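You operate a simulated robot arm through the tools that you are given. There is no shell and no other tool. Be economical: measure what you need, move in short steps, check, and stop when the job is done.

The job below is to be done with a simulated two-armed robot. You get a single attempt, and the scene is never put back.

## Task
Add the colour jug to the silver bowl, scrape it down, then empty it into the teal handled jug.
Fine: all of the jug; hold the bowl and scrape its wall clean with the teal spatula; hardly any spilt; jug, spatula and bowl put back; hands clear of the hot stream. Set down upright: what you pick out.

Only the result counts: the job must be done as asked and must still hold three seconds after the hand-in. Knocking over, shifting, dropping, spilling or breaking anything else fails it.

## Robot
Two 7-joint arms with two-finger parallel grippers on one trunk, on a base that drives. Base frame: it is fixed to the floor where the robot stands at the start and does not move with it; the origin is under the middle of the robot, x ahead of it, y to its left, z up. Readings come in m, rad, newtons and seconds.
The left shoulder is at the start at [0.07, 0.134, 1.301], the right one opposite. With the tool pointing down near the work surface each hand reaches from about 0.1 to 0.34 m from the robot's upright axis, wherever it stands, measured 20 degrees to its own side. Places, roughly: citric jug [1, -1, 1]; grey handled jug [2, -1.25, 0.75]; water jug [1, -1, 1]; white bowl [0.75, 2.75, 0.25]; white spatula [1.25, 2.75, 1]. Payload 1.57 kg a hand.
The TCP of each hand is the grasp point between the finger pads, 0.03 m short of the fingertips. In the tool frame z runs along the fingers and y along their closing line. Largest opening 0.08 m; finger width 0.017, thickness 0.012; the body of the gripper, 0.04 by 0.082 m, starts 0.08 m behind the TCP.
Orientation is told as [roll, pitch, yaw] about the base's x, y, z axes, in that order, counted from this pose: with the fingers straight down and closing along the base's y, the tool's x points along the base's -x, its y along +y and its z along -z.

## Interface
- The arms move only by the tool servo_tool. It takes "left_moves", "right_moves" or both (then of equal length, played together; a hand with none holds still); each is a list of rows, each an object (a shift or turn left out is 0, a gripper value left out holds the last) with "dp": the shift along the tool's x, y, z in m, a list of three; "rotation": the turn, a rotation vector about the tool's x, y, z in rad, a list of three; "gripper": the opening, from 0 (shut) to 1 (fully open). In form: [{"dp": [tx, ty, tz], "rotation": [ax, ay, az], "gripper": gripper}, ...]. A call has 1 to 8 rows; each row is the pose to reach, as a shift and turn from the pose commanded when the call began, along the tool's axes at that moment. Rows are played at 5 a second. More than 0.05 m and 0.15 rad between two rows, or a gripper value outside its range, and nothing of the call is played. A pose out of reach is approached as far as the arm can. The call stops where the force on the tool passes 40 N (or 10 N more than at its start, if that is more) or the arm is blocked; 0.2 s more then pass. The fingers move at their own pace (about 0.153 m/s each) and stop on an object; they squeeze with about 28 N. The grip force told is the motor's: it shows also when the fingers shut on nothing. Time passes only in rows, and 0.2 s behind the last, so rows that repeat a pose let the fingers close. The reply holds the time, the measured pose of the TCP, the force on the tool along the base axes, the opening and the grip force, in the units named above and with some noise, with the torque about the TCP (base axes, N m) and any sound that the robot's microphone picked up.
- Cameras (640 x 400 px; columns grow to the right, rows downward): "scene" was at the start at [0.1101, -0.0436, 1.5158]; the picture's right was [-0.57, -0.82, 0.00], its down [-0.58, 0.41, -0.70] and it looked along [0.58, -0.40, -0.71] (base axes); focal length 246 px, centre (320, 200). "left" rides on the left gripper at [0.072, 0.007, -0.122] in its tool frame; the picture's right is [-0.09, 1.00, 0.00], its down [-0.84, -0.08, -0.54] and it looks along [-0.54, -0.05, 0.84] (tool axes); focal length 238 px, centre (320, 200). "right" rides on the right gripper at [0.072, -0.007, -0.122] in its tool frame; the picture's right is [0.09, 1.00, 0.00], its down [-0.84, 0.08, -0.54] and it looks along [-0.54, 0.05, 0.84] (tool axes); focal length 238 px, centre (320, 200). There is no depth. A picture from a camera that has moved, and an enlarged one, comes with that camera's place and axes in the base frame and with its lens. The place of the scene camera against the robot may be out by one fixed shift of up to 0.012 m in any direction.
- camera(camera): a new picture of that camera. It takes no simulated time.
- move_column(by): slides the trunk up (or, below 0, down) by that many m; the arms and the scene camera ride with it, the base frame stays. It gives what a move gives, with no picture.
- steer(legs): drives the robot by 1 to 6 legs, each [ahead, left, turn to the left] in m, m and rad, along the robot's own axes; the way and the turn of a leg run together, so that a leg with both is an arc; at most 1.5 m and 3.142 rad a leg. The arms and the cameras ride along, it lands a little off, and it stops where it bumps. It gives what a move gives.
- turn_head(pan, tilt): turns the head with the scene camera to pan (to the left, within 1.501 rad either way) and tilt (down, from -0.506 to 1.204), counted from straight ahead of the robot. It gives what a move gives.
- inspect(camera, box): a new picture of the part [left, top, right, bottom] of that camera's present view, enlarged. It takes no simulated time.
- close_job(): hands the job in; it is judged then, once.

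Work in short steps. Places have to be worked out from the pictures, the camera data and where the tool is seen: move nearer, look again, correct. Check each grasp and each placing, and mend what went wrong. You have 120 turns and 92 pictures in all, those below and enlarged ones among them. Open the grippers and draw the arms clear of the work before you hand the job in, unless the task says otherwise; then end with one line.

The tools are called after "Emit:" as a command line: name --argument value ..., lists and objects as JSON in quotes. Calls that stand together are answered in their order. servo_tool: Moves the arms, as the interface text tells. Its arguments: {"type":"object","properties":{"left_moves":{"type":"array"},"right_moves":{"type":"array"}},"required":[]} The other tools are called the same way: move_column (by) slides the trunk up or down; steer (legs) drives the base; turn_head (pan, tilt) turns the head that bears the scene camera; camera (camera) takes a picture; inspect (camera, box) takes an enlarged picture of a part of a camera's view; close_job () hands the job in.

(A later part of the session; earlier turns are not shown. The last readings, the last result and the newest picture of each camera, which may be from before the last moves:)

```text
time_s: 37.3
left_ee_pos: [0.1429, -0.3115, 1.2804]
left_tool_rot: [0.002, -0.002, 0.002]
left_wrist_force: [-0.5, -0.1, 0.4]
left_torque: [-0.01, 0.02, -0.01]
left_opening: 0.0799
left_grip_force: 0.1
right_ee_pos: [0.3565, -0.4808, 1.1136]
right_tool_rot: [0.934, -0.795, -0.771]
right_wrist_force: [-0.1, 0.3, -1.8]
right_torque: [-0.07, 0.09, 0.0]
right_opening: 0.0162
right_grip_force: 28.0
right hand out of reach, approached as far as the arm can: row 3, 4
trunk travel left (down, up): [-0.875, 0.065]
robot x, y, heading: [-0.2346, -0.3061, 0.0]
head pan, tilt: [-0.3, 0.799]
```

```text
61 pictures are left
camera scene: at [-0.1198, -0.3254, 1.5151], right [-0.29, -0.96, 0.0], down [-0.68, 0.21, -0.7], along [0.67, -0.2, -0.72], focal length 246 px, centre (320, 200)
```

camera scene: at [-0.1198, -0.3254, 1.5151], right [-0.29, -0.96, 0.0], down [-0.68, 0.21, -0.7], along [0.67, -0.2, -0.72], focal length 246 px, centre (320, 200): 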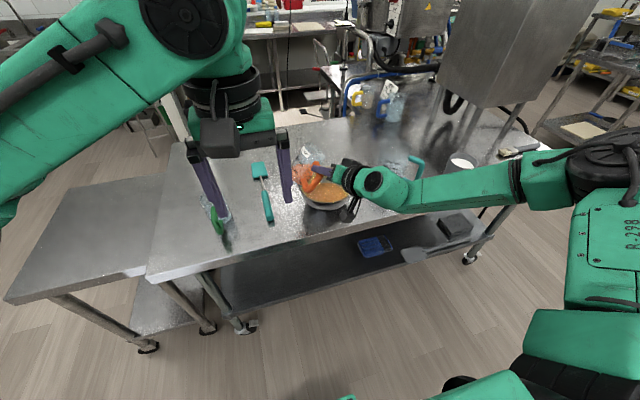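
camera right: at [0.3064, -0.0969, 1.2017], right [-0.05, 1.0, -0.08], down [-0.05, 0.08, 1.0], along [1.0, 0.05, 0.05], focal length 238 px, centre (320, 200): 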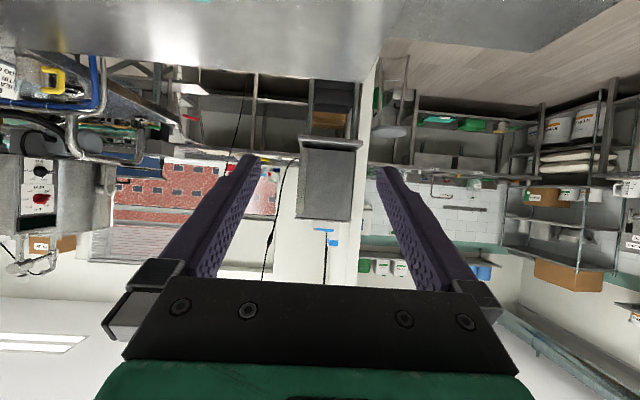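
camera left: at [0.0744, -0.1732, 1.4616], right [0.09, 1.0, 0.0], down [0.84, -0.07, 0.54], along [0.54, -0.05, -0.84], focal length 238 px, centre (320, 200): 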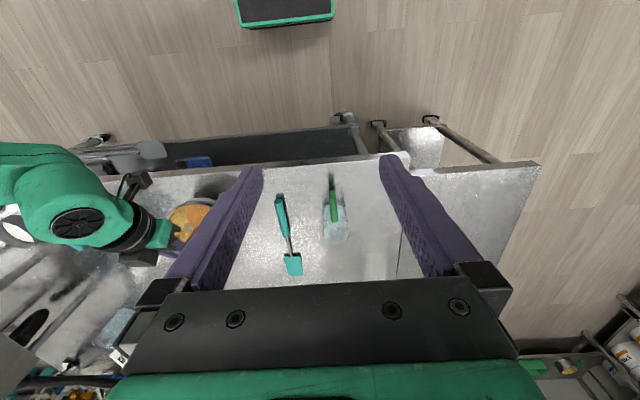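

Tilt direction is right but the arm hits a limit low down relative to the shoulder. I raise the hand relative to the shoulder and then will lower the trunk to compensate.

Emit:
servo_tool --right_moves '[{"dp": [-0.032, 0.023, -0.012]}, {"dp": [-0.064, 0.046, -0.023]}, {"dp": [-0.095, 0.068, -0.034]}, {"dp": [-0.095, 0.068, -0.034]}]'

```text
time_s: 38.3
left_ee_pos: [0.1468, -0.3101, 1.2793]
left_tool_rot: [0.001, 0.001, 0.004]
left_wrist_force: [0.2, -0.4, 0.0]
left_torque: [-0.01, 0.02, 0.01]
left_opening: 0.0798
left_grip_force: 0.0
right_ee_pos: [0.3773, -0.4792, 1.2321]
right_tool_rot: [0.937, -0.795, -0.77]
right_wrist_force: [0.5, -0.6, -1.8]
right_torque: [-0.03, 0.06, 0.03]
right_opening: 0.0163
right_grip_force: 28.4
trunk travel left (down, up): [-0.875, 0.065]
robot x, y, heading: [-0.2381, -0.3007, -0.0]
head pan, tilt: [-0.3, 0.799]
```

Reached with that. Lower the trunk 0.13 m (hand back to pour height) and continue tilting another 0.6 rad while checking position.

Emit:
move_column --by -0.13

Emit:
servo_tool --right_moves '[{"rotation": [-0.0747, 0, 0.13]}, {"rotation": [-0.1494, 0, 0.26]}]'

Emit:
camera --camera "scene"

```text
time_s: 39.9
left_ee_pos: [0.1465, -0.3103, 1.1493]
left_tool_rot: [0.001, 0.001, 0.003]
left_wrist_force: [0.5, 0.2, -0.2]
left_torque: [-0.02, -0.03, -0.02]
left_opening: 0.0799
left_grip_force: 0.0
right_ee_pos: [0.376, -0.4789, 1.1037]
right_tool_rot: [0.938, -0.796, -0.771]
right_wrist_force: [-0.8, 0.4, -1.4]
right_torque: [-0.06, 0.12, -0.03]
right_opening: 0.0161
right_grip_force: 27.9
trunk travel left (down, up): [-0.745, 0.195]
robot x, y, heading: [-0.2403, -0.3006, -0.002]
head pan, tilt: [-0.3, 0.799]
```

```text
time_s: 40.5
left_ee_pos: [0.1455, -0.3104, 1.1498]
left_tool_rot: [0.002, 0.001, 0.002]
left_wrist_force: [-0.9, -0.3, 0.2]
left_torque: [0.03, 0.01, 0.02]
left_opening: 0.0799
left_grip_force: 0.1
right_ee_pos: [0.3764, -0.4803, 1.1022]
right_tool_rot: [1.194, -0.568, -0.936]
right_wrist_force: [0.1, 0.7, -1.7]
right_torque: [-0.09, 0.08, -0.01]
right_opening: 0.0161
right_grip_force: 27.6
trunk travel left (down, up): [-0.745, 0.195]
robot x, y, heading: [-0.2389, -0.3015, 0.002]
head pan, tilt: [-0.3, 0.799]
```

```text
60 pictures are left
camera scene: at [-0.1174, -0.3247, 1.3849], right [-0.29, -0.96, 0.0], down [-0.69, 0.21, -0.7], along [0.67, -0.2, -0.72], focal length 246 px, centre (320, 200)
```

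scene: 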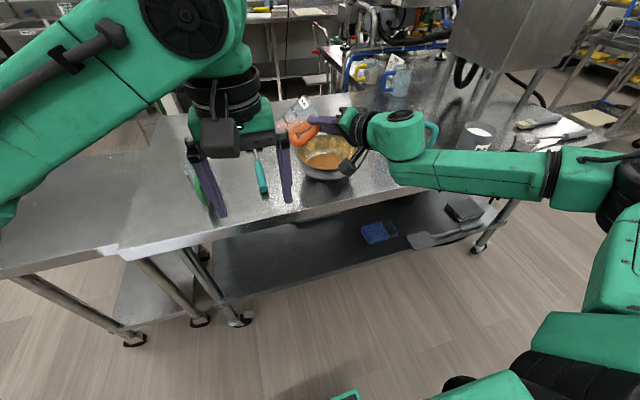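

The position holds at 0.9 rad of tilt. I zoom to verify where the jug's mouth points.

Emit:
inspect --camera "scene" --box '[250, 70, 410, 190]'

```text
3.33 times, centred on (330, 130) of scene
camera zoom: at [-0.1174, -0.3247, 1.3849], right [-0.29, -0.96, 0.0], down [-0.69, 0.21, -0.7], along [0.67, -0.2, -0.72], focal length 820 px, centre (287, 433)
```

zoom: 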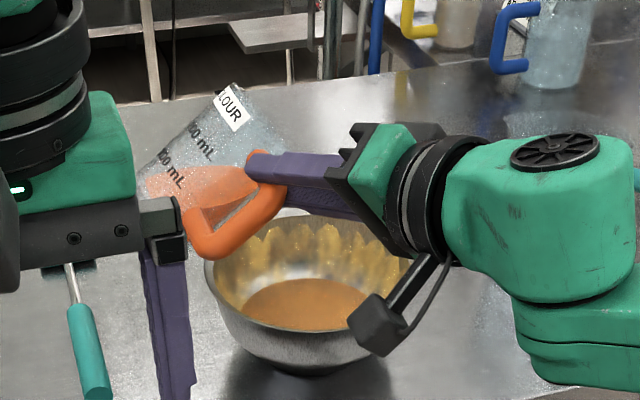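

Mouth points right, above the bowl. I tilt slowly onward, 0.08 rad per row.

Emit:
servo_tool --right_moves '[{"rotation": [-0.04, 0, 0.0694]}, {"rotation": [-0.08, 0, 0.1388]}, {"rotation": [-0.12, 0, 0.208]}, {"rotation": [-0.16, 0, 0.2776]}, {"rotation": [-0.2, 0, 0.347]}, {"rotation": [-0.24, 0, 0.416]}, {"rotation": [-0.28, 0, 0.4858]}, {"rotation": [-0.32, 0, 0.555]}]'

Emit:
inspect --camera "scene" --box '[250, 70, 410, 190]'

```text
time_s: 42.3
left_ee_pos: [0.1462, -0.3101, 1.1495]
left_tool_rot: [0.0, -0.001, 0.004]
left_wrist_force: [-0.5, 0.0, -0.8]
left_torque: [-0.01, 0.0, 0.02]
left_opening: 0.0799
left_grip_force: 0.1
right_ee_pos: [0.3304, -0.5129, 1.2076]
right_tool_rot: [1.499, -0.033, -1.037]
right_wrist_force: [-0.3, -0.1, -0.3]
right_torque: [-0.02, 0.02, -0.01]
right_opening: 0.0159
right_grip_force: 28.1
right hand out of reach, approached as far as the arm can: row 2, 3, 4, 5, 6, 7, 8
trunk travel left (down, up): [-0.745, 0.195]
robot x, y, heading: [-0.2362, -0.301, 0.002]
head pan, tilt: [-0.3, 0.799]
```

```text
3.33 times, centred on (330, 130) of scene
camera zoom: at [-0.1179, -0.324, 1.3849], right [-0.29, -0.96, 0.0], down [-0.69, 0.21, -0.7], along [0.67, -0.2, -0.72], focal length 820 px, centre (287, 433)
```

zoom: 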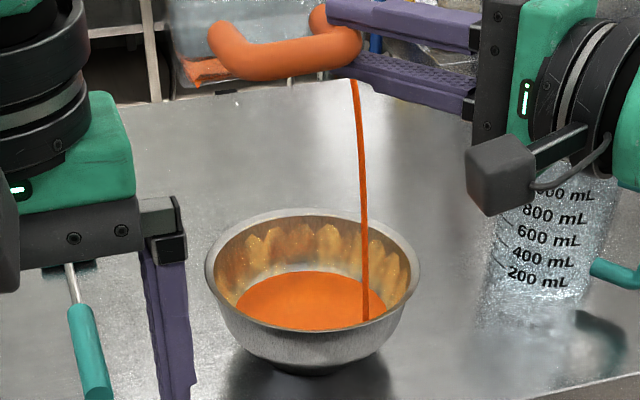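

Pouring into the bowl, but the arm slid up and back. I re-centre with the base (forward 0.045, left 0.03) before tilting further.

Emit:
steer --legs '[[0.045, 0.03, 0.0]]'

Emit:
inspect --camera "scene" --box '[250, 50, 410, 190]'

```text
time_s: 43.2
left_ee_pos: [0.1853, -0.2834, 1.1508]
left_tool_rot: [0.004, -0.004, 0.003]
left_wrist_force: [0.2, 0.6, 0.3]
left_torque: [0.03, 0.0, 0.02]
left_opening: 0.0799
left_grip_force: 0.1
right_ee_pos: [0.3719, -0.4857, 1.2075]
right_tool_rot: [1.504, -0.033, -1.038]
right_wrist_force: [0.2, 0.3, -0.5]
right_torque: [-0.01, 0.06, 0.01]
right_opening: 0.016
right_grip_force: 28.0
trunk travel left (down, up): [-0.745, 0.195]
robot x, y, heading: [-0.1937, -0.2748, 0.002]
head pan, tilt: [-0.3, 0.799]
```

```text
2.86 times, centred on (330, 120) of scene
camera zoom: at [-0.0784, -0.2973, 1.3854], right [-0.29, -0.96, 0.0], down [-0.68, 0.21, -0.7], along [0.67, -0.2, -0.72], focal length 703 px, centre (291, 429)
```

zoom: 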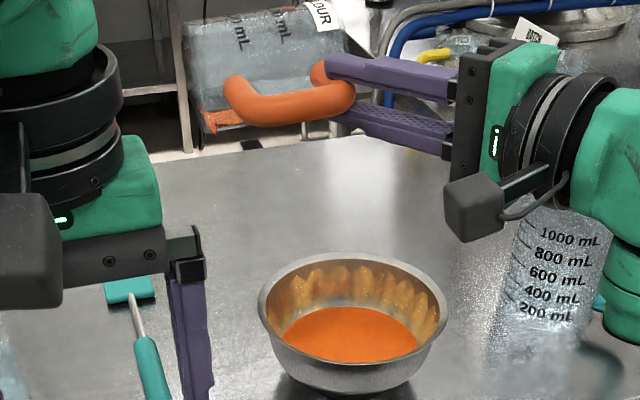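

A small residue remains at the bottom. I lower the trunk 0.08 m and tilt on past horizontal.

Emit:
move_column --by -0.08

Emit:
servo_tool --right_moves '[{"rotation": [-0.04, 0, 0.0694]}, {"rotation": [-0.08, 0, 0.1388]}, {"rotation": [-0.12, 0, 0.208]}]'

Emit:
inspect --camera "scene" --box '[250, 20, 410, 190]'

```text
time_s: 44.4
left_ee_pos: [0.1884, -0.2807, 1.0692]
left_tool_rot: [-0.002, 0.0, 0.003]
left_wrist_force: [-0.2, -0.8, -0.6]
left_torque: [-0.03, 0.0, 0.03]
left_opening: 0.08
left_grip_force: 0.0
right_ee_pos: [0.3748, -0.4833, 1.127]
right_tool_rot: [1.5, -0.035, -1.038]
right_wrist_force: [0.2, -0.5, -1.0]
right_torque: [-0.05, 0.06, 0.0]
right_opening: 0.0157
right_grip_force: 28.0
trunk travel left (down, up): [-0.665, 0.275]
robot x, y, heading: [-0.1944, -0.2695, 0.005]
head pan, tilt: [-0.3, 0.799]
```

```text
time_s: 45.2
left_ee_pos: [0.1884, -0.28, 1.0694]
left_tool_rot: [-0.002, 0.001, 0.005]
left_wrist_force: [0.5, 0.2, 1.1]
left_torque: [0.01, -0.02, 0.03]
left_opening: 0.0801
left_grip_force: 0.0
right_ee_pos: [0.3613, -0.5046, 1.1632]
right_tool_rot: [1.591, 0.151, -1.04]
right_wrist_force: [0.2, 0.5, -0.6]
right_torque: [-0.03, 0.08, 0.02]
right_opening: 0.0158
right_grip_force: 27.9
right hand out of reach, approached as far as the arm can: row 1, 2, 3
trunk travel left (down, up): [-0.665, 0.275]
robot x, y, heading: [-0.1945, -0.2724, 0.006]
head pan, tilt: [-0.3, 0.799]
```

```text
2.35 times, centred on (330, 105) of scene
camera zoom: at [-0.0736, -0.2941, 1.3049], right [-0.29, -0.96, 0.0], down [-0.69, 0.21, -0.7], along [0.67, -0.2, -0.72], focal length 579 px, centre (296, 424)
```

zoom: 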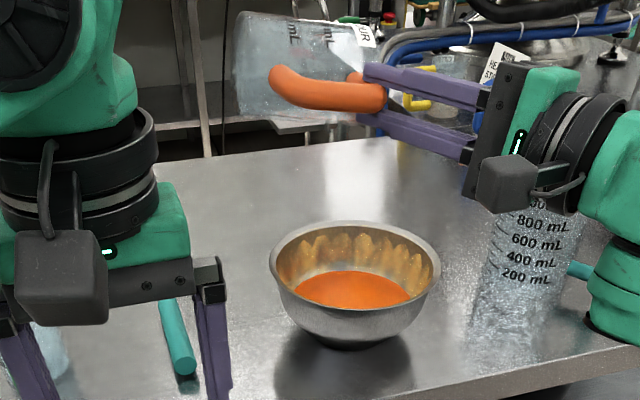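

Looks nearly empty at 102°. One more 0.3 rad with a pause to drain fully, then check.

Emit:
servo_tool --right_moves '[{"rotation": [-0.04, 0, 0.0694]}, {"rotation": [-0.08, 0, 0.1388]}, {"rotation": [-0.12, 0, 0.208]}, {"rotation": [-0.15, 0, 0.26]}, {"rotation": [-0.15, 0, 0.26]}, {"rotation": [-0.15, 0, 0.26]}, {"rotation": [-0.15, 0, 0.26]}, {"rotation": [-0.15, 0, 0.26]}]'

Emit:
camera --camera "scene"

```text
time_s: 47.0
left_ee_pos: [0.1901, -0.2816, 1.0697]
left_tool_rot: [0.001, 0.0, 0.001]
left_wrist_force: [0.2, -0.2, 0.0]
left_torque: [0.03, -0.04, 0.0]
left_opening: 0.08
left_grip_force: 0.1
right_ee_pos: [0.3616, -0.5044, 1.1616]
right_tool_rot: [1.779, 0.433, -1.008]
right_wrist_force: [0.6, -0.1, -0.5]
right_torque: [-0.06, 0.08, 0.01]
right_opening: 0.0161
right_grip_force: 27.8
right hand out of reach, approached as far as the arm can: row 1, 2, 3, 4, 5, 6
trunk travel left (down, up): [-0.665, 0.275]
robot x, y, heading: [-0.1953, -0.2706, -0.002]
head pan, tilt: [-0.3, 0.799]
```

```text
55 pictures are left
camera scene: at [-0.0731, -0.2946, 1.3048], right [-0.29, -0.96, 0.0], down [-0.69, 0.21, -0.7], along [0.67, -0.2, -0.72], focal length 246 px, centre (320, 200)
```

scene: 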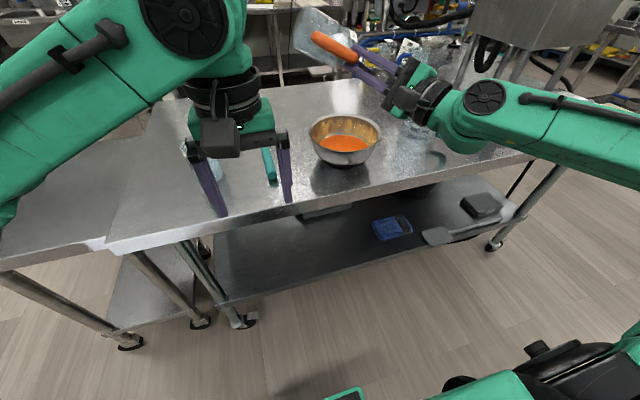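

Jug is empty at ~119°. Now tilt it back upright in two calls.

Emit:
servo_tool --right_moves '[{"rotation": [0.074, 0, -0.1289]}, {"rotation": [0.148, 0, -0.2578]}, {"rotation": [0.222, 0, -0.3867]}, {"rotation": [0.296, 0, -0.5156]}, {"rotation": [0.37, 0, -0.6445]}, {"rotation": [0.444, 0, -0.7734]}, {"rotation": [0.518, 0, -0.9023]}]'

Emit:
servo_tool --right_moves '[{"rotation": [0.074, 0, -0.1289]}, {"rotation": [0.148, 0, -0.2578]}, {"rotation": [0.222, 0, -0.3867]}, {"rotation": [0.296, 0, -0.5156]}, {"rotation": [0.37, 0, -0.6445]}, {"rotation": [0.444, 0, -0.7734]}, {"rotation": [0.518, 0, -0.9023]}]'

```text
time_s: 48.6
left_ee_pos: [0.1893, -0.2806, 1.0688]
left_tool_rot: [0.001, -0.001, 0.004]
left_wrist_force: [0.4, 0.2, -0.9]
left_torque: [-0.01, -0.02, 0.01]
left_opening: 0.0797
left_grip_force: 0.2
right_ee_pos: [0.3609, -0.5045, 1.1621]
right_tool_rot: [1.221, -0.46, -0.948]
right_wrist_force: [0.5, 0.6, -1.3]
right_torque: [-0.04, 0.05, 0.0]
right_opening: 0.0158
right_grip_force: 27.5
trunk travel left (down, up): [-0.665, 0.275]
robot x, y, heading: [-0.1982, -0.2751, 0.004]
head pan, tilt: [-0.3, 0.799]
```

```text
time_s: 50.2
left_ee_pos: [0.1894, -0.2802, 1.0695]
left_tool_rot: [-0.002, 0.0, 0.004]
left_wrist_force: [0.1, 0.1, -0.3]
left_torque: [0.0, 0.01, 0.01]
left_opening: 0.0801
left_grip_force: 0.0
right_ee_pos: [0.3607, -0.5031, 1.1616]
right_tool_rot: [-0.072, -1.006, 0.069]
right_wrist_force: [0.8, 0.0, -1.1]
right_torque: [-0.01, 0.06, 0.02]
right_opening: 0.016
right_grip_force: 27.8
trunk travel left (down, up): [-0.665, 0.275]
robot x, y, heading: [-0.1931, -0.2734, -0.003]
head pan, tilt: [-0.3, 0.799]
```

Slightly over-rotated; I correct the small residual (roll 0.038, pitch 0.04).

Emit:
servo_tool --right_moves '[{"rotation": [-0.019, -0.04, 0.033]}, {"rotation": [-0.019, -0.04, 0.033]}]'

Emit:
move_column --by 0.05

```text
time_s: 50.8
left_ee_pos: [0.1894, -0.2793, 1.0708]
left_tool_rot: [-0.001, 0.0, 0.002]
left_wrist_force: [0.2, -1.3, -0.1]
left_torque: [-0.01, 0.0, -0.04]
left_opening: 0.0798
left_grip_force: 0.1
right_ee_pos: [0.3617, -0.5044, 1.1622]
right_tool_rot: [0.007, -1.044, 0.003]
right_wrist_force: [0.2, -0.4, -1.0]
right_torque: [0.0, 0.03, -0.01]
right_opening: 0.0158
right_grip_force: 28.4
trunk travel left (down, up): [-0.665, 0.275]
robot x, y, heading: [-0.1952, -0.2739, -0.001]
head pan, tilt: [-0.3, 0.799]
```

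```text
time_s: 51.7
left_ee_pos: [0.1899, -0.2798, 1.1198]
left_tool_rot: [0.0, 0.001, 0.003]
left_wrist_force: [0.1, -1.5, -0.3]
left_torque: [-0.02, -0.02, 0.04]
left_opening: 0.08
left_grip_force: 0.1
right_ee_pos: [0.3621, -0.5035, 1.212]
right_tool_rot: [0.005, -1.045, 0.004]
right_wrist_force: [-0.3, 0.5, -0.5]
right_torque: [0.0, 0.03, 0.03]
right_opening: 0.0157
right_grip_force: 27.7
trunk travel left (down, up): [-0.715, 0.225]
robot x, y, heading: [-0.1931, -0.2753, 0.002]
head pan, tilt: [-0.3, 0.799]
```

Jug upright and high. Drive left back to where it was picked up.

Emit:
steer --legs '[[0.0, 0.395, 0.0]]'

Emit:
servo_tool --right_moves '[{"dp": [0, 0, 0]}]'

```text
time_s: 54.2
left_ee_pos: [0.1881, 0.1121, 1.1196]
left_tool_rot: [0.001, -0.001, 0.002]
left_wrist_force: [-0.5, 0.0, 0.1]
left_torque: [0.01, -0.02, 0.03]
left_opening: 0.08
left_grip_force: 0.0
right_ee_pos: [0.3601, -0.1113, 1.2121]
right_tool_rot: [0.009, -1.046, 0.0]
right_wrist_force: [0.3, 0.3, -1.1]
right_torque: [0.02, 0.05, -0.05]
right_opening: 0.0157
right_grip_force: 27.4
trunk travel left (down, up): [-0.715, 0.225]
robot x, y, heading: [-0.1963, 0.1174, -0.001]
head pan, tilt: [-0.3, 0.799]
```

```text
time_s: 54.6
left_ee_pos: [0.1879, 0.112, 1.1202]
left_tool_rot: [0.001, 0.0, 0.0]
left_wrist_force: [0.5, -0.5, 0.5]
left_torque: [0.01, 0.0, -0.05]
left_opening: 0.08
left_grip_force: 0.2
right_ee_pos: [0.3606, -0.1113, 1.2128]
right_tool_rot: [0.009, -1.046, 0.0]
right_wrist_force: [0.5, -0.1, -0.6]
right_torque: [-0.03, 0.05, -0.03]
right_opening: 0.0158
right_grip_force: 28.1
trunk travel left (down, up): [-0.715, 0.225]
robot x, y, heading: [-0.1968, 0.1207, 0.0]
head pan, tilt: [-0.3, 0.799]
```

Lateral first (to x 0.415, y −0.0325), then down 0.16 m.

Emit:
servo_tool --right_moves '[{"dp": [-0.009, 0.026, 0.016], "rotation": [0.004, 0, -0.007]}, {"dp": [-0.018, 0.053, 0.032], "rotation": [0.004, 0, -0.007]}, {"dp": [-0.027, 0.079, 0.047], "rotation": [0.004, 0, -0.007]}, {"dp": [0.008, 0.079, 0.067], "rotation": [0.004, 0, -0.007]}, {"dp": [0.043, 0.079, 0.087], "rotation": [0.004, 0, -0.007]}, {"dp": [0.078, 0.079, 0.107], "rotation": [0.004, 0, -0.007]}, {"dp": [0.112, 0.079, 0.127], "rotation": [0.004, 0, -0.007]}, {"dp": [0.112, 0.079, 0.127], "rotation": [0.004, 0, -0.007]}]'

Emit:
camera --camera "scene"

```text
time_s: 56.4
left_ee_pos: [0.1884, 0.1146, 1.1198]
left_tool_rot: [0.0, 0.0, 0.0]
left_wrist_force: [0.1, 0.3, 0.6]
left_torque: [0.0, 0.01, 0.01]
left_opening: 0.0802
left_grip_force: 0.0
right_ee_pos: [0.4121, -0.0299, 1.0503]
right_tool_rot: [-0.01, -1.044, 0.015]
right_wrist_force: [-0.5, 0.8, 0.1]
right_torque: [0.01, 0.01, 0.02]
right_opening: 0.0158
right_grip_force: 27.6
trunk travel left (down, up): [-0.715, 0.225]
robot x, y, heading: [-0.1939, 0.1223, 0.004]
head pan, tilt: [-0.3, 0.799]
```

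```text
54 pictures are left
camera scene: at [-0.0746, 0.1004, 1.355], right [-0.3, -0.96, 0.0], down [-0.68, 0.21, -0.7], along [0.67, -0.21, -0.72], focal length 246 px, centre (320, 200)
```

scene: 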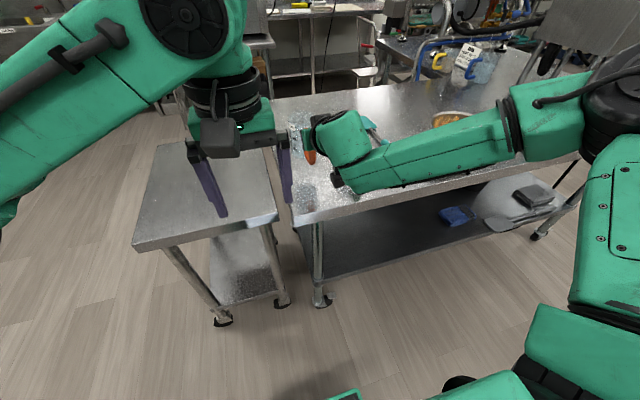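

Nearly aligned; lower the trunk gently to just above the table.

Emit:
servo_tool --right_moves '[{"dp": [-0.0015, -0.002, 0.003], "rotation": [-0.003, 0, 0.006]}, {"dp": [-0.0015, -0.002, 0.003], "rotation": [-0.003, 0, 0.006]}]'

Emit:
move_column --by -0.108

Emit:
move_column --by -0.008

```text
time_s: 57.0
left_ee_pos: [0.1878, 0.1138, 1.12]
left_tool_rot: [-0.001, 0.0, 0.002]
left_wrist_force: [0.1, -0.2, 0.2]
left_torque: [0.01, 0.0, 0.02]
left_opening: 0.0799
left_grip_force: 0.1
right_ee_pos: [0.4162, -0.0324, 1.0519]
right_tool_rot: [0.002, -1.045, 0.006]
right_wrist_force: [-0.4, 0.3, -0.9]
right_torque: [-0.01, 0.02, 0.04]
right_opening: 0.0158
right_grip_force: 28.0
trunk travel left (down, up): [-0.715, 0.225]
robot x, y, heading: [-0.194, 0.1209, -0.005]
head pan, tilt: [-0.3, 0.799]
```

```text
time_s: 58.4
left_ee_pos: [0.1849, 0.1152, 1.0135]
left_tool_rot: [-0.002, -0.005, 0.001]
left_wrist_force: [0.2, -0.7, -0.8]
left_torque: [0.01, 0.0, -0.01]
left_opening: 0.08
left_grip_force: 0.1
right_ee_pos: [0.4121, -0.0322, 0.9502]
right_tool_rot: [-0.001, -1.058, 0.007]
right_wrist_force: [3.3, -0.2, 28.0]
right_torque: [-0.05, -0.76, 0.0]
right_opening: 0.0162
right_grip_force: 28.1
trunk travel left (down, up): [-0.607, 0.333]
robot x, y, heading: [-0.1939, 0.1219, -0.001]
head pan, tilt: [-0.3, 0.799]
```

```text
time_s: 59.0
left_ee_pos: [0.1825, 0.1148, 1.0061]
left_tool_rot: [-0.003, -0.008, 0.003]
left_wrist_force: [-0.2, -0.6, 0.1]
left_torque: [0.02, -0.02, -0.01]
left_opening: 0.0799
left_grip_force: 0.0
right_ee_pos: [0.4095, -0.0301, 0.9417]
right_tool_rot: [0.004, -1.055, 0.007]
right_wrist_force: [-10.1, 1.7, 28.5]
right_torque: [0.02, 0.03, -0.01]
right_opening: 0.018
right_grip_force: 28.0
trunk travel left (down, up): [-0.599, 0.341]
robot x, y, heading: [-0.1963, 0.1212, 0.003]
head pan, tilt: [-0.3, 0.799]
```

There is contact (28 N up): the jug touches down about 1 cm early, so it had slipped slightly in the grip. I relieve a little and look.

Emit:
move_column --by 0.01

Emit:
inspect --camera "scene" --box '[250, 60, 410, 190]'

```text
time_s: 59.6
left_ee_pos: [0.1888, 0.1134, 1.0126]
left_tool_rot: [-0.001, -0.001, 0.0]
left_wrist_force: [-0.4, -0.2, 0.1]
left_torque: [0.02, 0.02, 0.0]
left_opening: 0.08
left_grip_force: 0.1
right_ee_pos: [0.4152, -0.0347, 0.9435]
right_tool_rot: [0.003, -1.038, 0.004]
right_wrist_force: [-0.1, -0.1, -0.2]
right_torque: [-0.02, 0.05, -0.02]
right_opening: 0.0175
right_grip_force: 27.9
trunk travel left (down, up): [-0.609, 0.331]
robot x, y, heading: [-0.1934, 0.1212, 0.003]
head pan, tilt: [-0.3, 0.799]
```

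```text
3.08 times, centred on (330, 125) of scene
camera zoom: at [-0.0743, 0.1002, 1.2486], right [-0.3, -0.96, 0.0], down [-0.68, 0.21, -0.7], along [0.67, -0.21, -0.72], focal length 757 px, centre (289, 431)
```

zoom: 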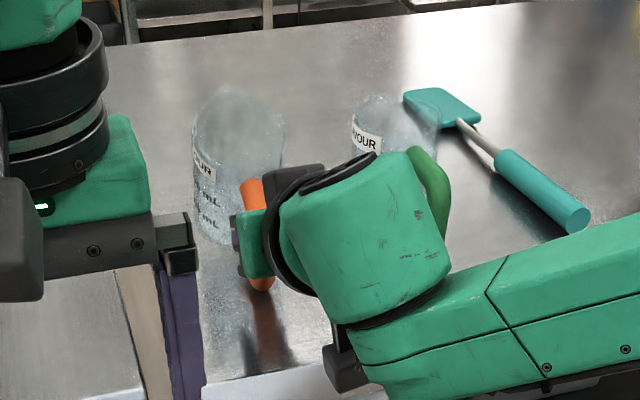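

Jug is upright at its place with near-zero load, so it is resting. I open the gripper gently and back out along the fingers.

Emit:
servo_tool --right_moves '[{"dp": [0.002, 0, 0.001], "gripper": 0.0}, {"dp": [0.002, 0, 0.001], "gripper": 0.4}, {"dp": [0.002, 0, 0.001], "gripper": 0.65}, {"dp": [0.0, 0, -0.035]}, {"dp": [0, 0, -0.07]}, {"dp": [0, 0, -0.105]}]'

Emit:
inspect --camera "scene" --box '[250, 60, 410, 190]'

```text
time_s: 61.0
left_ee_pos: [0.1876, 0.1137, 1.0132]
left_tool_rot: [0.0, -0.001, 0.0]
left_wrist_force: [0.5, 0.3, -0.3]
left_torque: [0.01, -0.05, 0.01]
left_opening: 0.08
left_grip_force: 0.0
right_ee_pos: [0.3241, -0.0333, 0.9983]
right_tool_rot: [0.002, -1.046, 0.003]
right_wrist_force: [-0.4, -0.6, 0.7]
right_torque: [-0.02, 0.01, 0.05]
right_opening: 0.052
right_grip_force: 0.0
trunk travel left (down, up): [-0.609, 0.331]
robot x, y, heading: [-0.1959, 0.121, 0.003]
head pan, tilt: [-0.3, 0.799]
```

```text
3.08 times, centred on (330, 125) of scene
camera zoom: at [-0.0756, 0.1, 1.2491], right [-0.3, -0.96, 0.0], down [-0.68, 0.21, -0.7], along [0.67, -0.21, -0.72], focal length 757 px, centre (289, 431)
```

zoom: 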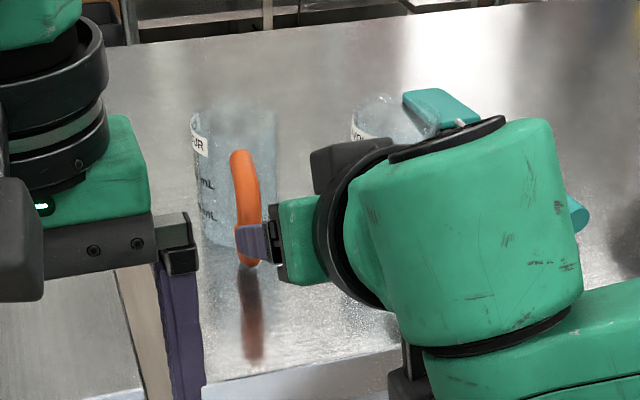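

The colour jug stands upright in its place. I raise the trunk, then drive right to the working spot (robot ≈ (−0.14, −0.48)) where the left hand can take the spatula and the right the bowl.

Emit:
move_column --by 0.25

Emit:
steer --legs '[[0.0, -0.6, 0.0], [0.03, 0.0, 0.0]]'

Emit:
servo_tool --right_moves '[{"rotation": [0, 0.15, 0], "gripper": 1.0}, {"rotation": [0, 0.3, 0]}, {"rotation": [0, 0.45, 0]}, {"rotation": [0, 0.6, 0]}, {"rotation": [0, 0.75, 0]}, {"rotation": [0, 0.9, 0]}, {"rotation": [0, 1.047, 0]}]'

Emit:
camera --camera "right"

Emit:
camera --camera "scene"

```text
time_s: 63.5
left_ee_pos: [0.19, 0.1124, 1.2634]
left_tool_rot: [0.0, -0.001, 0.001]
left_wrist_force: [0.0, -0.4, 0.7]
left_torque: [0.03, -0.01, -0.01]
left_opening: 0.08
left_grip_force: 0.0
right_ee_pos: [0.3254, -0.0328, 1.2481]
right_tool_rot: [0.003, -1.045, 0.003]
right_wrist_force: [-0.5, 0.0, 0.4]
right_torque: [0.0, -0.01, 0.02]
right_opening: 0.0519
right_grip_force: 0.1
trunk travel left (down, up): [-0.859, 0.081]
robot x, y, heading: [-0.1928, 0.1207, -0.0]
head pan, tilt: [-0.3, 0.799]
```

```text
time_s: 67.4
left_ee_pos: [0.2114, -0.482, 1.2659]
left_tool_rot: [0.0, -0.007, 0.005]
left_wrist_force: [-0.3, 0.3, 0.4]
left_torque: [-0.02, -0.07, 0.02]
left_opening: 0.0798
left_grip_force: 0.1
right_ee_pos: [0.3489, -0.6283, 1.2517]
right_tool_rot: [0.001, -1.052, 0.007]
right_wrist_force: [-0.6, 0.1, -0.1]
right_torque: [-0.02, 0.0, -0.01]
right_opening: 0.052
right_grip_force: 0.1
trunk travel left (down, up): [-0.859, 0.081]
robot x, y, heading: [-0.1634, -0.4776, 0.005]
head pan, tilt: [-0.3, 0.799]
```

```text
time_s: 69.0
left_ee_pos: [0.2227, -0.483, 1.263]
left_tool_rot: [-0.001, 0.002, 0.002]
left_wrist_force: [-0.1, -0.5, -0.4]
left_torque: [0.0, 0.04, 0.0]
left_opening: 0.0799
left_grip_force: 0.1
right_ee_pos: [0.3555, -0.6331, 1.2461]
right_tool_rot: [0.004, 0.003, 0.005]
right_wrist_force: [-0.1, 0.4, 0.5]
right_torque: [0.05, 0.01, 0.03]
right_opening: 0.0803
right_grip_force: 0.0
right hand out of reach, approached as far as the arm can: row 7
trunk travel left (down, up): [-0.859, 0.081]
robot x, y, heading: [-0.164, -0.4756, 0.002]
head pan, tilt: [-0.3, 0.799]
```

```text
51 pictures are left
camera right: at [0.2842, -0.6398, 1.3664], right [-0.1, 0.99, 0.0], down [0.84, 0.08, 0.54], along [0.54, 0.06, -0.84], focal length 238 px, centre (320, 200)
```

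right: 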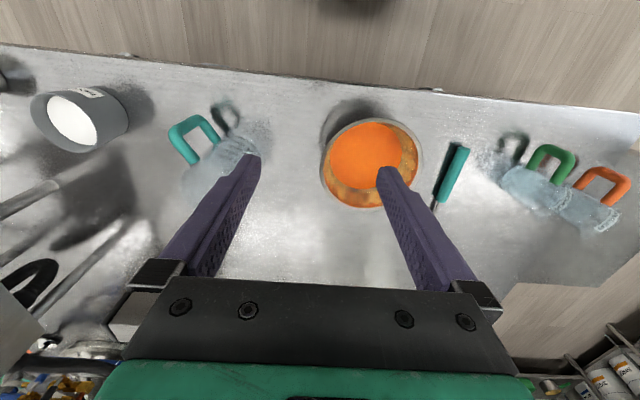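

```text
50 pictures are left
camera scene: at [-0.0396, -0.497, 1.4986], right [-0.29, -0.96, 0.0], down [-0.69, 0.21, -0.69], along [0.66, -0.2, -0.72], focal length 246 px, centre (320, 200)
```

scene: 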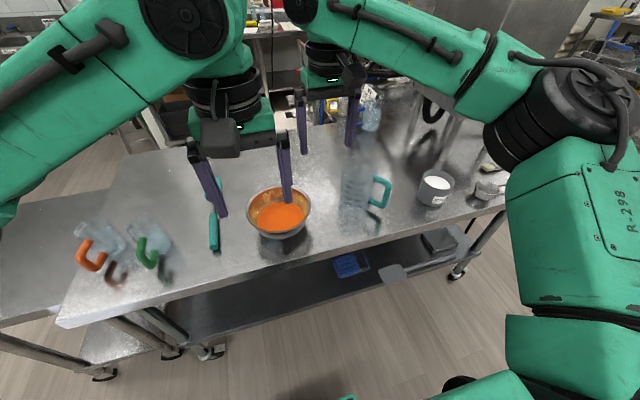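

Good overview: both small jugs stand, bowl centre ≈ (0.454, −0.531). I zoom on the bowl's interior and the spatula.

Emit:
inspect --camera "right" --box '[290, 95, 490, 220]'

Emit:
inspect --camera "scene" --box '[190, 140, 430, 290]'

```text
3.20 times, centred on (390, 158) of right
camera zoom: at [0.2842, -0.6398, 1.3664], right [-0.1, 0.99, 0.0], down [0.84, 0.08, 0.54], along [0.54, 0.06, -0.84], focal length 763 px, centre (96, 336)
```

zoom: 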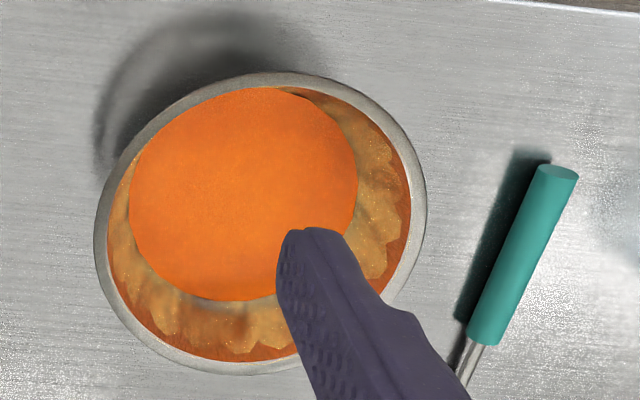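

```text
2.67 times, centred on (310, 215) of scene
camera zoom: at [-0.0396, -0.497, 1.4986], right [-0.29, -0.96, 0.0], down [-0.69, 0.21, -0.69], along [0.66, -0.2, -0.72], focal length 656 px, centre (347, 160)
```

zoom: 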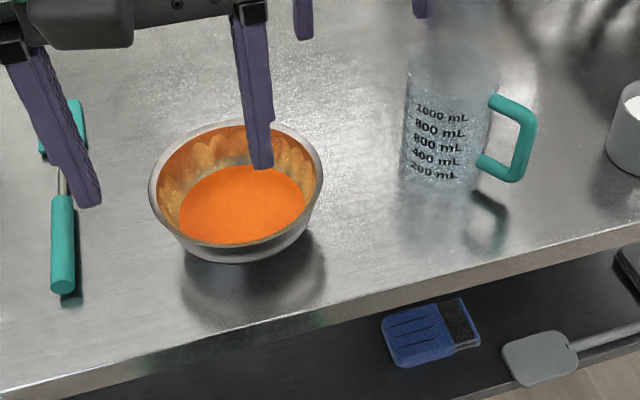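

Spatula handle lies along x at y≈−0.316, from x 0.44 to 0.57, z≈0.879. I pitch the left fingers to 40° below horizontal and bring the hand behind/above it, and raise the right hand clear.

Emit:
servo_tool --left_moves '[{"dp": [-0.03, 0.028, 0.01], "rotation": [0, -0.145, 0], "gripper": 0.7}, {"dp": [-0.059, 0.056, 0.02], "rotation": [0, -0.29, 0]}, {"dp": [-0.089, 0.084, 0.03], "rotation": [0, -0.435, 0]}, {"dp": [-0.118, 0.111, 0.04], "rotation": [0, -0.58, 0]}, {"dp": [-0.148, 0.139, 0.05], "rotation": [0, -0.725, 0]}, {"dp": [-0.177, 0.167, 0.06], "rotation": [0, -0.87, 0]}, {"dp": [-0.177, 0.167, 0.06], "rotation": [0, -0.87, 0]}]' --right_moves '[{"dp": [0, 0, -0.02]}, {"dp": [0, 0, -0.04]}, {"dp": [0, 0, -0.06]}, {"dp": [0, 0, -0.08]}, {"dp": [0, 0, -0.1]}, {"dp": [0, 0, -0.1]}, {"dp": [0, 0, -0.1]}]'

Emit:
move_column --by -0.19

```text
time_s: 70.6
left_ee_pos: [0.3946, -0.3138, 1.2038]
left_tool_rot: [0.002, -0.872, 0.001]
left_wrist_force: [-0.3, -0.4, 0.4]
left_torque: [0.01, 0.0, 0.01]
left_opening: 0.0562
left_grip_force: 0.1
right_ee_pos: [0.3234, -0.6489, 1.3263]
right_tool_rot: [0.002, -0.001, 0.009]
right_wrist_force: [0.4, -0.1, -0.4]
right_torque: [0.04, 0.01, -0.03]
right_opening: 0.08
right_grip_force: 0.1
right hand out of reach, approached as far as the arm can: row 1, 2, 3, 4, 5, 6, 7
trunk travel left (down, up): [-0.859, 0.081]
robot x, y, heading: [-0.1649, -0.4735, 0.001]
head pan, tilt: [-0.3, 0.799]
```

```text
time_s: 72.6
left_ee_pos: [0.3959, -0.3149, 1.0137]
left_tool_rot: [0.001, -0.87, 0.004]
left_wrist_force: [0.8, -0.4, -0.3]
left_torque: [-0.01, 0.02, 0.02]
left_opening: 0.0563
left_grip_force: 0.0
right_ee_pos: [0.3239, -0.6497, 1.138]
right_tool_rot: [0.003, 0.0, 0.006]
right_wrist_force: [0.6, -0.5, 0.1]
right_torque: [-0.02, -0.02, -0.01]
right_opening: 0.08
right_grip_force: 0.2
trunk travel left (down, up): [-0.669, 0.271]
robot x, y, heading: [-0.1611, -0.4735, -0.0]
head pan, tilt: [-0.3, 0.799]
```

Left hand is pre-positioned; I descend to 5 cm short of the handle and look.

Emit:
servo_tool --left_moves '[{"dp": [0.013, 0, 0.029]}, {"dp": [0.026, 0, 0.058]}, {"dp": [0.0385, 0, 0.086]}, {"dp": [0.0385, 0, 0.086]}]'

Emit:
turn_head --pan 0.1 --tilt 0.85

Emit:
inspect --camera "scene" --box '[220, 60, 460, 230]'

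```text
time_s: 73.6
left_ee_pos: [0.4359, -0.3148, 0.9291]
left_tool_rot: [0.0, -0.871, 0.002]
left_wrist_force: [1.0, 0.6, -0.2]
left_torque: [-0.01, 0.01, -0.01]
left_opening: 0.0556
left_grip_force: 0.0
right_ee_pos: [0.3242, -0.6495, 1.1369]
right_tool_rot: [0.002, -0.001, 0.009]
right_wrist_force: [0.0, 0.0, -0.3]
right_torque: [-0.01, 0.04, 0.02]
right_opening: 0.0798
right_grip_force: 0.0
trunk travel left (down, up): [-0.669, 0.271]
robot x, y, heading: [-0.164, -0.471, 0.004]
head pan, tilt: [-0.3, 0.799]
```

```text
time_s: 74.5
left_ee_pos: [0.4361, -0.3153, 0.9293]
left_tool_rot: [0.0, -0.869, 0.003]
left_wrist_force: [-0.9, 0.2, -0.1]
left_torque: [0.03, -0.01, 0.0]
left_opening: 0.056
left_grip_force: 0.1
right_ee_pos: [0.3241, -0.6498, 1.1356]
right_tool_rot: [0.001, 0.0, 0.009]
right_wrist_force: [0.5, 0.1, 1.0]
right_torque: [0.0, 0.01, -0.03]
right_opening: 0.0801
right_grip_force: 0.1
trunk travel left (down, up): [-0.669, 0.271]
robot x, y, heading: [-0.1601, -0.4745, 0.0]
head pan, tilt: [0.099, 0.85]
```

```text
2.35 times, centred on (340, 145) of scene
camera zoom: at [-0.0428, -0.4647, 1.3049], right [0.1, -0.99, 0.0], down [-0.75, -0.08, -0.66], along [0.66, 0.07, -0.75], focal length 579 px, centre (273, 329)
```

zoom: 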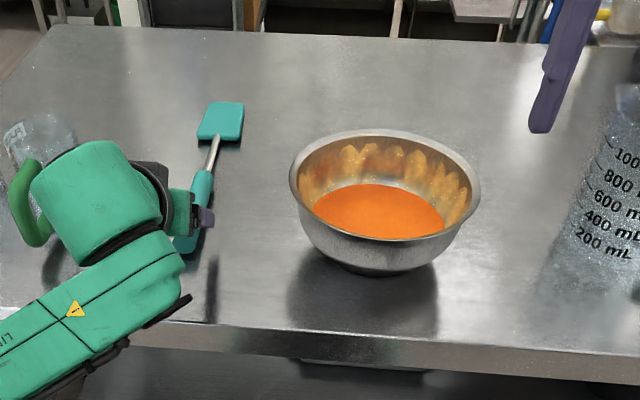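

Fingers straddle the handle. Advancing the last 5 cm and closing.

Emit:
servo_tool --left_moves '[{"dp": [0, -0.001, 0.025]}, {"dp": [0, -0.001, 0.049]}, {"dp": [0, -0.001, 0.049], "gripper": 0.3}, {"dp": [0, -0.001, 0.049], "gripper": 0.0}, {"dp": [0, -0.001, 0.049], "gripper": 0.0}, {"dp": [0, -0.001, 0.049], "gripper": 0.0}]'

Emit:
inspect --camera "scene" --box '[220, 80, 380, 190]'

```text
time_s: 75.9
left_ee_pos: [0.4705, -0.3156, 0.906]
left_tool_rot: [0.003, -0.888, 0.001]
left_wrist_force: [-4.9, 2.8, 32.6]
left_torque: [-0.05, -0.41, -0.32]
left_opening: 0.0234
left_grip_force: 28.1
right_ee_pos: [0.3163, -0.6499, 1.141]
right_tool_rot: [0.002, -0.006, 0.008]
right_wrist_force: [0.1, 0.4, 0.7]
right_torque: [-0.02, -0.01, -0.01]
right_opening: 0.08
right_grip_force: 0.0
trunk travel left (down, up): [-0.669, 0.271]
robot x, y, heading: [-0.1646, -0.4748, 0.003]
head pan, tilt: [0.099, 0.85]
```

```text
3.64 times, centred on (300, 135) of scene
camera zoom: at [-0.0515, -0.4655, 1.306], right [0.1, -0.99, 0.0], down [-0.74, -0.08, -0.67], along [0.66, 0.07, -0.75], focal length 895 px, centre (393, 436)
```

zoom: 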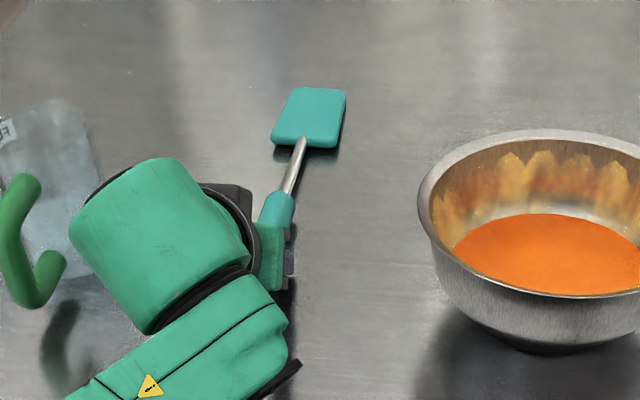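

Gripped (23 mm), fingertips pressing on the table. Lift with the trunk and check hold.

Emit:
move_column --by 0.2

Emit:
camera --camera "scene"

```text
time_s: 78.1
left_ee_pos: [0.4733, -0.3156, 1.0968]
left_tool_rot: [0.001, -0.87, 0.004]
left_wrist_force: [0.8, -0.3, -0.4]
left_torque: [0.0, 0.07, -0.01]
left_opening: 0.0233
left_grip_force: 28.0
right_ee_pos: [0.3243, -0.6495, 1.3377]
right_tool_rot: [0.003, 0.0, 0.009]
right_wrist_force: [0.5, -0.8, 0.7]
right_torque: [-0.02, -0.02, -0.02]
right_opening: 0.0799
right_grip_force: 0.1
trunk travel left (down, up): [-0.869, 0.071]
robot x, y, heading: [-0.163, -0.4752, -0.002]
head pan, tilt: [0.099, 0.85]
```

```text
45 pictures are left
camera scene: at [-0.0425, -0.4645, 1.5048], right [0.1, -0.99, 0.0], down [-0.75, -0.08, -0.66], along [0.66, 0.07, -0.75], focal length 246 px, centre (320, 200)
```

scene: 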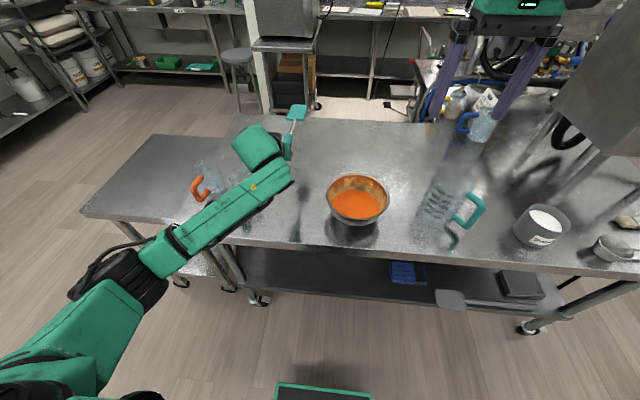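

Spatula is held firmly. I retract the left hand while pitching it so the blade points steeply down, well above the table.

Emit:
servo_tool --left_moves '[{"dp": [0.0016, 0, -0.0445], "rotation": [0, 0.15, 0]}, {"dp": [0.003, 0, -0.089], "rotation": [0, 0.3, 0]}, {"dp": [0.0047, 0, -0.1335], "rotation": [0, 0.45, 0]}, {"dp": [0.0063, 0, -0.178], "rotation": [0, 0.6, 0]}, {"dp": [0.0078, 0, -0.2225], "rotation": [0, 0.75, 0]}, {"dp": [0.0094, 0, -0.267], "rotation": [0, 0.9, 0]}, {"dp": [0.011, 0, -0.3115], "rotation": [0, 1.05, 0]}, {"dp": [0.0125, 0, -0.356], "rotation": [0, 1.2, 0]}]'

```text
time_s: 79.9
left_ee_pos: [0.1911, -0.3165, 1.3165]
left_tool_rot: [0.0, 0.33, 0.003]
left_wrist_force: [0.7, -0.3, -1.3]
left_torque: [0.02, -0.01, -0.02]
left_opening: 0.0233
left_grip_force: 27.9
right_ee_pos: [0.3222, -0.6501, 1.3371]
right_tool_rot: [0.003, -0.002, 0.01]
right_wrist_force: [0.8, -0.4, 0.0]
right_torque: [-0.04, 0.0, -0.02]
right_opening: 0.0798
right_grip_force: 0.0
trunk travel left (down, up): [-0.869, 0.071]
robot x, y, heading: [-0.1641, -0.4744, 0.008]
head pan, tilt: [0.099, 0.85]
```

Left pose reached. Now pull the right hand in and lean its fingers 0.35 rad inward (to match the bowl wall), then drive forward 0.22 m.

Emit:
servo_tool --right_moves '[{"dp": [0.03, 0.005, 0], "rotation": [-0.12, 0, 0]}, {"dp": [0.06, 0.01, 0], "rotation": [-0.24, 0, 0]}, {"dp": [0.09, 0.01, 0], "rotation": [-0.35, 0, 0]}, {"dp": [0.09, 0.01, 0], "rotation": [-0.35, 0, 0]}]'

Emit:
steer --legs '[[0.2, 0.0, 0.0]]'

Emit:
move_column --by -0.1

Emit:
camera --camera "scene"

```text
time_s: 80.9
left_ee_pos: [0.1939, -0.3153, 1.3148]
left_tool_rot: [0.0, 0.329, 0.003]
left_wrist_force: [-0.5, -0.5, -0.5]
left_torque: [0.0, 0.02, 0.0]
left_opening: 0.0231
left_grip_force: 27.8
right_ee_pos: [0.2357, -0.6394, 1.335]
right_tool_rot: [0.351, 0.003, 0.009]
right_wrist_force: [0.7, 0.1, 0.0]
right_torque: [0.0, 0.0, 0.01]
right_opening: 0.0797
right_grip_force: 0.1
trunk travel left (down, up): [-0.869, 0.071]
robot x, y, heading: [-0.1633, -0.4758, 0.001]
head pan, tilt: [0.099, 0.85]
```

```text
time_s: 82.5
left_ee_pos: [0.3887, -0.3164, 1.3172]
left_tool_rot: [0.001, 0.327, 0.001]
left_wrist_force: [-0.1, -0.1, -1.2]
left_torque: [0.02, -0.01, 0.01]
left_opening: 0.0233
left_grip_force: 27.9
right_ee_pos: [0.4278, -0.6412, 1.3366]
right_tool_rot: [0.351, -0.003, 0.006]
right_wrist_force: [0.2, -0.1, -0.3]
right_torque: [0.03, -0.05, -0.04]
right_opening: 0.0799
right_grip_force: 0.0
trunk travel left (down, up): [-0.869, 0.071]
robot x, y, heading: [0.0362, -0.4742, -0.0]
head pan, tilt: [0.099, 0.85]
```

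```text
time_s: 83.8
left_ee_pos: [0.3942, -0.3169, 1.2163]
left_tool_rot: [-0.001, 0.33, 0.001]
left_wrist_force: [-0.5, -0.2, 0.0]
left_torque: [0.0, 0.02, -0.02]
left_opening: 0.0234
left_grip_force: 27.6
right_ee_pos: [0.4323, -0.6413, 1.2366]
right_tool_rot: [0.352, 0.0, 0.008]
right_wrist_force: [0.1, 0.3, -0.1]
right_torque: [0.01, -0.01, 0.0]
right_opening: 0.08
right_grip_force: 0.0
trunk travel left (down, up): [-0.769, 0.171]
robot x, y, heading: [0.0365, -0.4759, -0.001]
head pan, tilt: [0.099, 0.85]
```

```text
44 pictures are left
camera scene: at [0.1563, -0.4645, 1.4049], right [0.1, -0.99, 0.0], down [-0.75, -0.07, -0.66], along [0.66, 0.07, -0.75], focal length 246 px, centre (320, 200)
```

scene: 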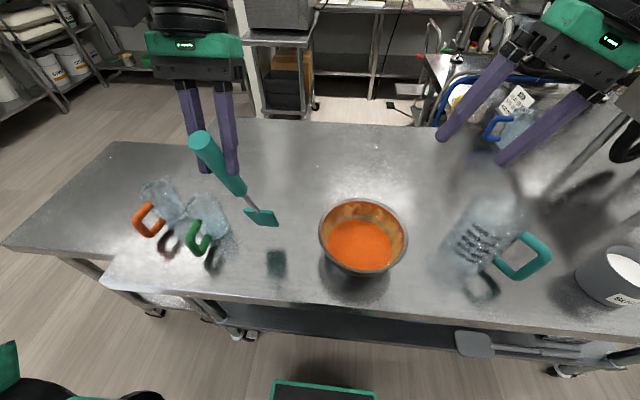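

Everything projects consistently; bowl centre ≈ (0.455, −0.528). I bring the right hand above the right rim with less lean (0.15 rad) to stay clear of the teal jug.

Emit:
servo_tool --right_moves '[{"dp": [-0.006, -0.0134, 0.042], "rotation": [0.05, 0, 0], "gripper": 0.6}, {"dp": [-0.012, -0.0267, 0.0845], "rotation": [0.1, 0, 0]}, {"dp": [-0.017, -0.04, 0.127], "rotation": [0.15, 0, 0]}, {"dp": [-0.023, -0.0534, 0.169], "rotation": [0.2, 0, 0]}, {"dp": [-0.023, -0.0534, 0.169], "rotation": [0.2, 0, 0]}]'

Emit:
inspect --camera "scene" --box '[280, 90, 560, 290]'

```text
time_s: 85.0
left_ee_pos: [0.3922, -0.317, 1.2165]
left_tool_rot: [0.001, 0.329, -0.001]
left_wrist_force: [0.5, 0.6, -0.7]
left_torque: [-0.02, 0.01, -0.01]
left_opening: 0.0234
left_grip_force: 27.7
right_ee_pos: [0.4564, -0.6324, 1.0593]
right_tool_rot: [0.151, 0.001, 0.008]
right_wrist_force: [0.1, -0.7, 1.0]
right_torque: [-0.02, -0.01, -0.04]
right_opening: 0.048
right_grip_force: 0.1
trunk travel left (down, up): [-0.769, 0.171]
robot x, y, heading: [0.0363, -0.4757, -0.002]
head pan, tilt: [0.099, 0.85]
```

```text
2.00 times, centred on (420, 190) of scene
camera zoom: at [0.1562, -0.4646, 1.4049], right [0.1, -0.99, 0.0], down [-0.75, -0.07, -0.66], along [0.66, 0.07, -0.75], focal length 492 px, centre (120, 220)
```

zoom: 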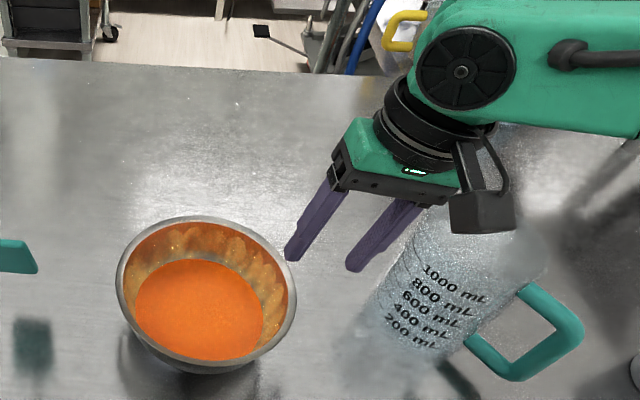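

Descend onto the right rim, wall between the fingers.

Emit:
servo_tool --right_moves '[{"dp": [0.001, 0.001, 0.035]}, {"dp": [0.001, 0.001, 0.065]}, {"dp": [0.001, 0.0016, 0.085]}, {"dp": [0.001, 0.0016, 0.0923]}]'

Emit:
inspect --camera "scene" --box '[300, 150, 480, 290]'

```text
time_s: 86.0
left_ee_pos: [0.394, -0.3167, 1.217]
left_tool_rot: [0.001, 0.329, 0.001]
left_wrist_force: [0.7, -0.9, -0.8]
left_torque: [0.0, 0.02, 0.03]
left_opening: 0.0231
left_grip_force: 28.2
right_ee_pos: [0.4563, -0.6176, 0.9683]
right_tool_rot: [0.151, 0.002, 0.007]
right_wrist_force: [-0.2, -0.5, 0.6]
right_torque: [-0.03, 0.02, 0.04]
right_opening: 0.0481
right_grip_force: 0.1
trunk travel left (down, up): [-0.769, 0.171]
robot x, y, heading: [0.0348, -0.4745, 0.002]
head pan, tilt: [0.099, 0.85]
```

```text
2.86 times, centred on (390, 220) of scene
camera zoom: at [0.1569, -0.4644, 1.4049], right [0.1, -0.99, 0.0], down [-0.75, -0.07, -0.66], along [0.66, 0.07, -0.75], focal length 703 px, centre (120, 143)
```

zoom: 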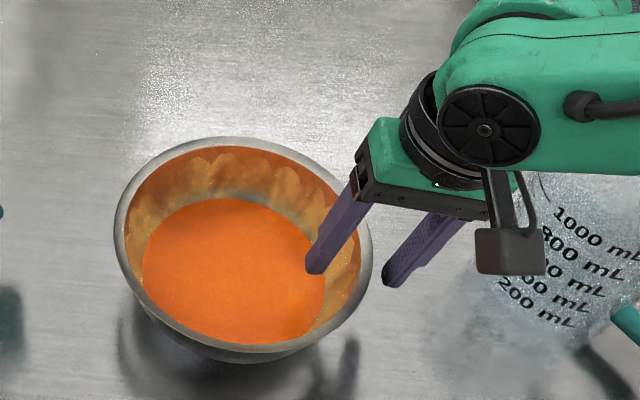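

Wall is between the fingers. Close gently.

Emit:
servo_tool --right_moves '[{"gripper": 0.4}, {"gripper": 0.25}, {"gripper": 0.1}, {"gripper": 0.0}, {"gripper": 0.0}]'

Emit:
inspect --camera "scene" --box '[300, 150, 480, 290]'

```text
time_s: 87.2
left_ee_pos: [0.3932, -0.3167, 1.216]
left_tool_rot: [-0.001, 0.331, 0.001]
left_wrist_force: [-0.1, -0.1, -0.6]
left_torque: [0.0, 0.02, -0.01]
left_opening: 0.023
left_grip_force: 28.0
right_ee_pos: [0.4556, -0.6172, 0.9694]
right_tool_rot: [0.154, -0.001, 0.004]
right_wrist_force: [2.8, 0.7, 6.6]
right_torque: [1.19, -0.03, -0.46]
right_opening: 0.0109
right_grip_force: 28.0
trunk travel left (down, up): [-0.769, 0.171]
robot x, y, heading: [0.0319, -0.472, -0.003]
head pan, tilt: [0.099, 0.85]
```

```text
2.86 times, centred on (390, 220) of scene
camera zoom: at [0.1569, -0.4641, 1.4049], right [0.1, -0.99, 0.0], down [-0.75, -0.08, -0.66], along [0.66, 0.07, -0.75], focal length 703 px, centre (120, 143)
```

zoom: 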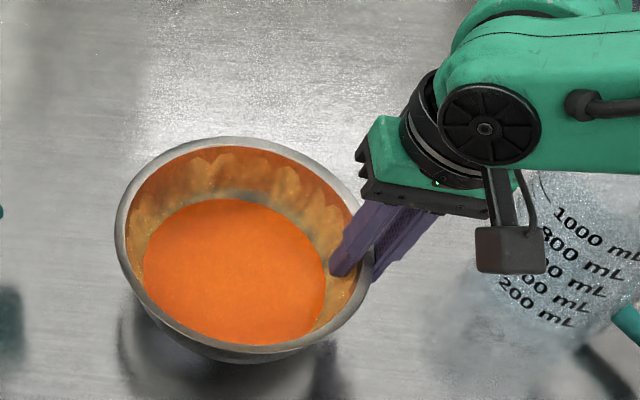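

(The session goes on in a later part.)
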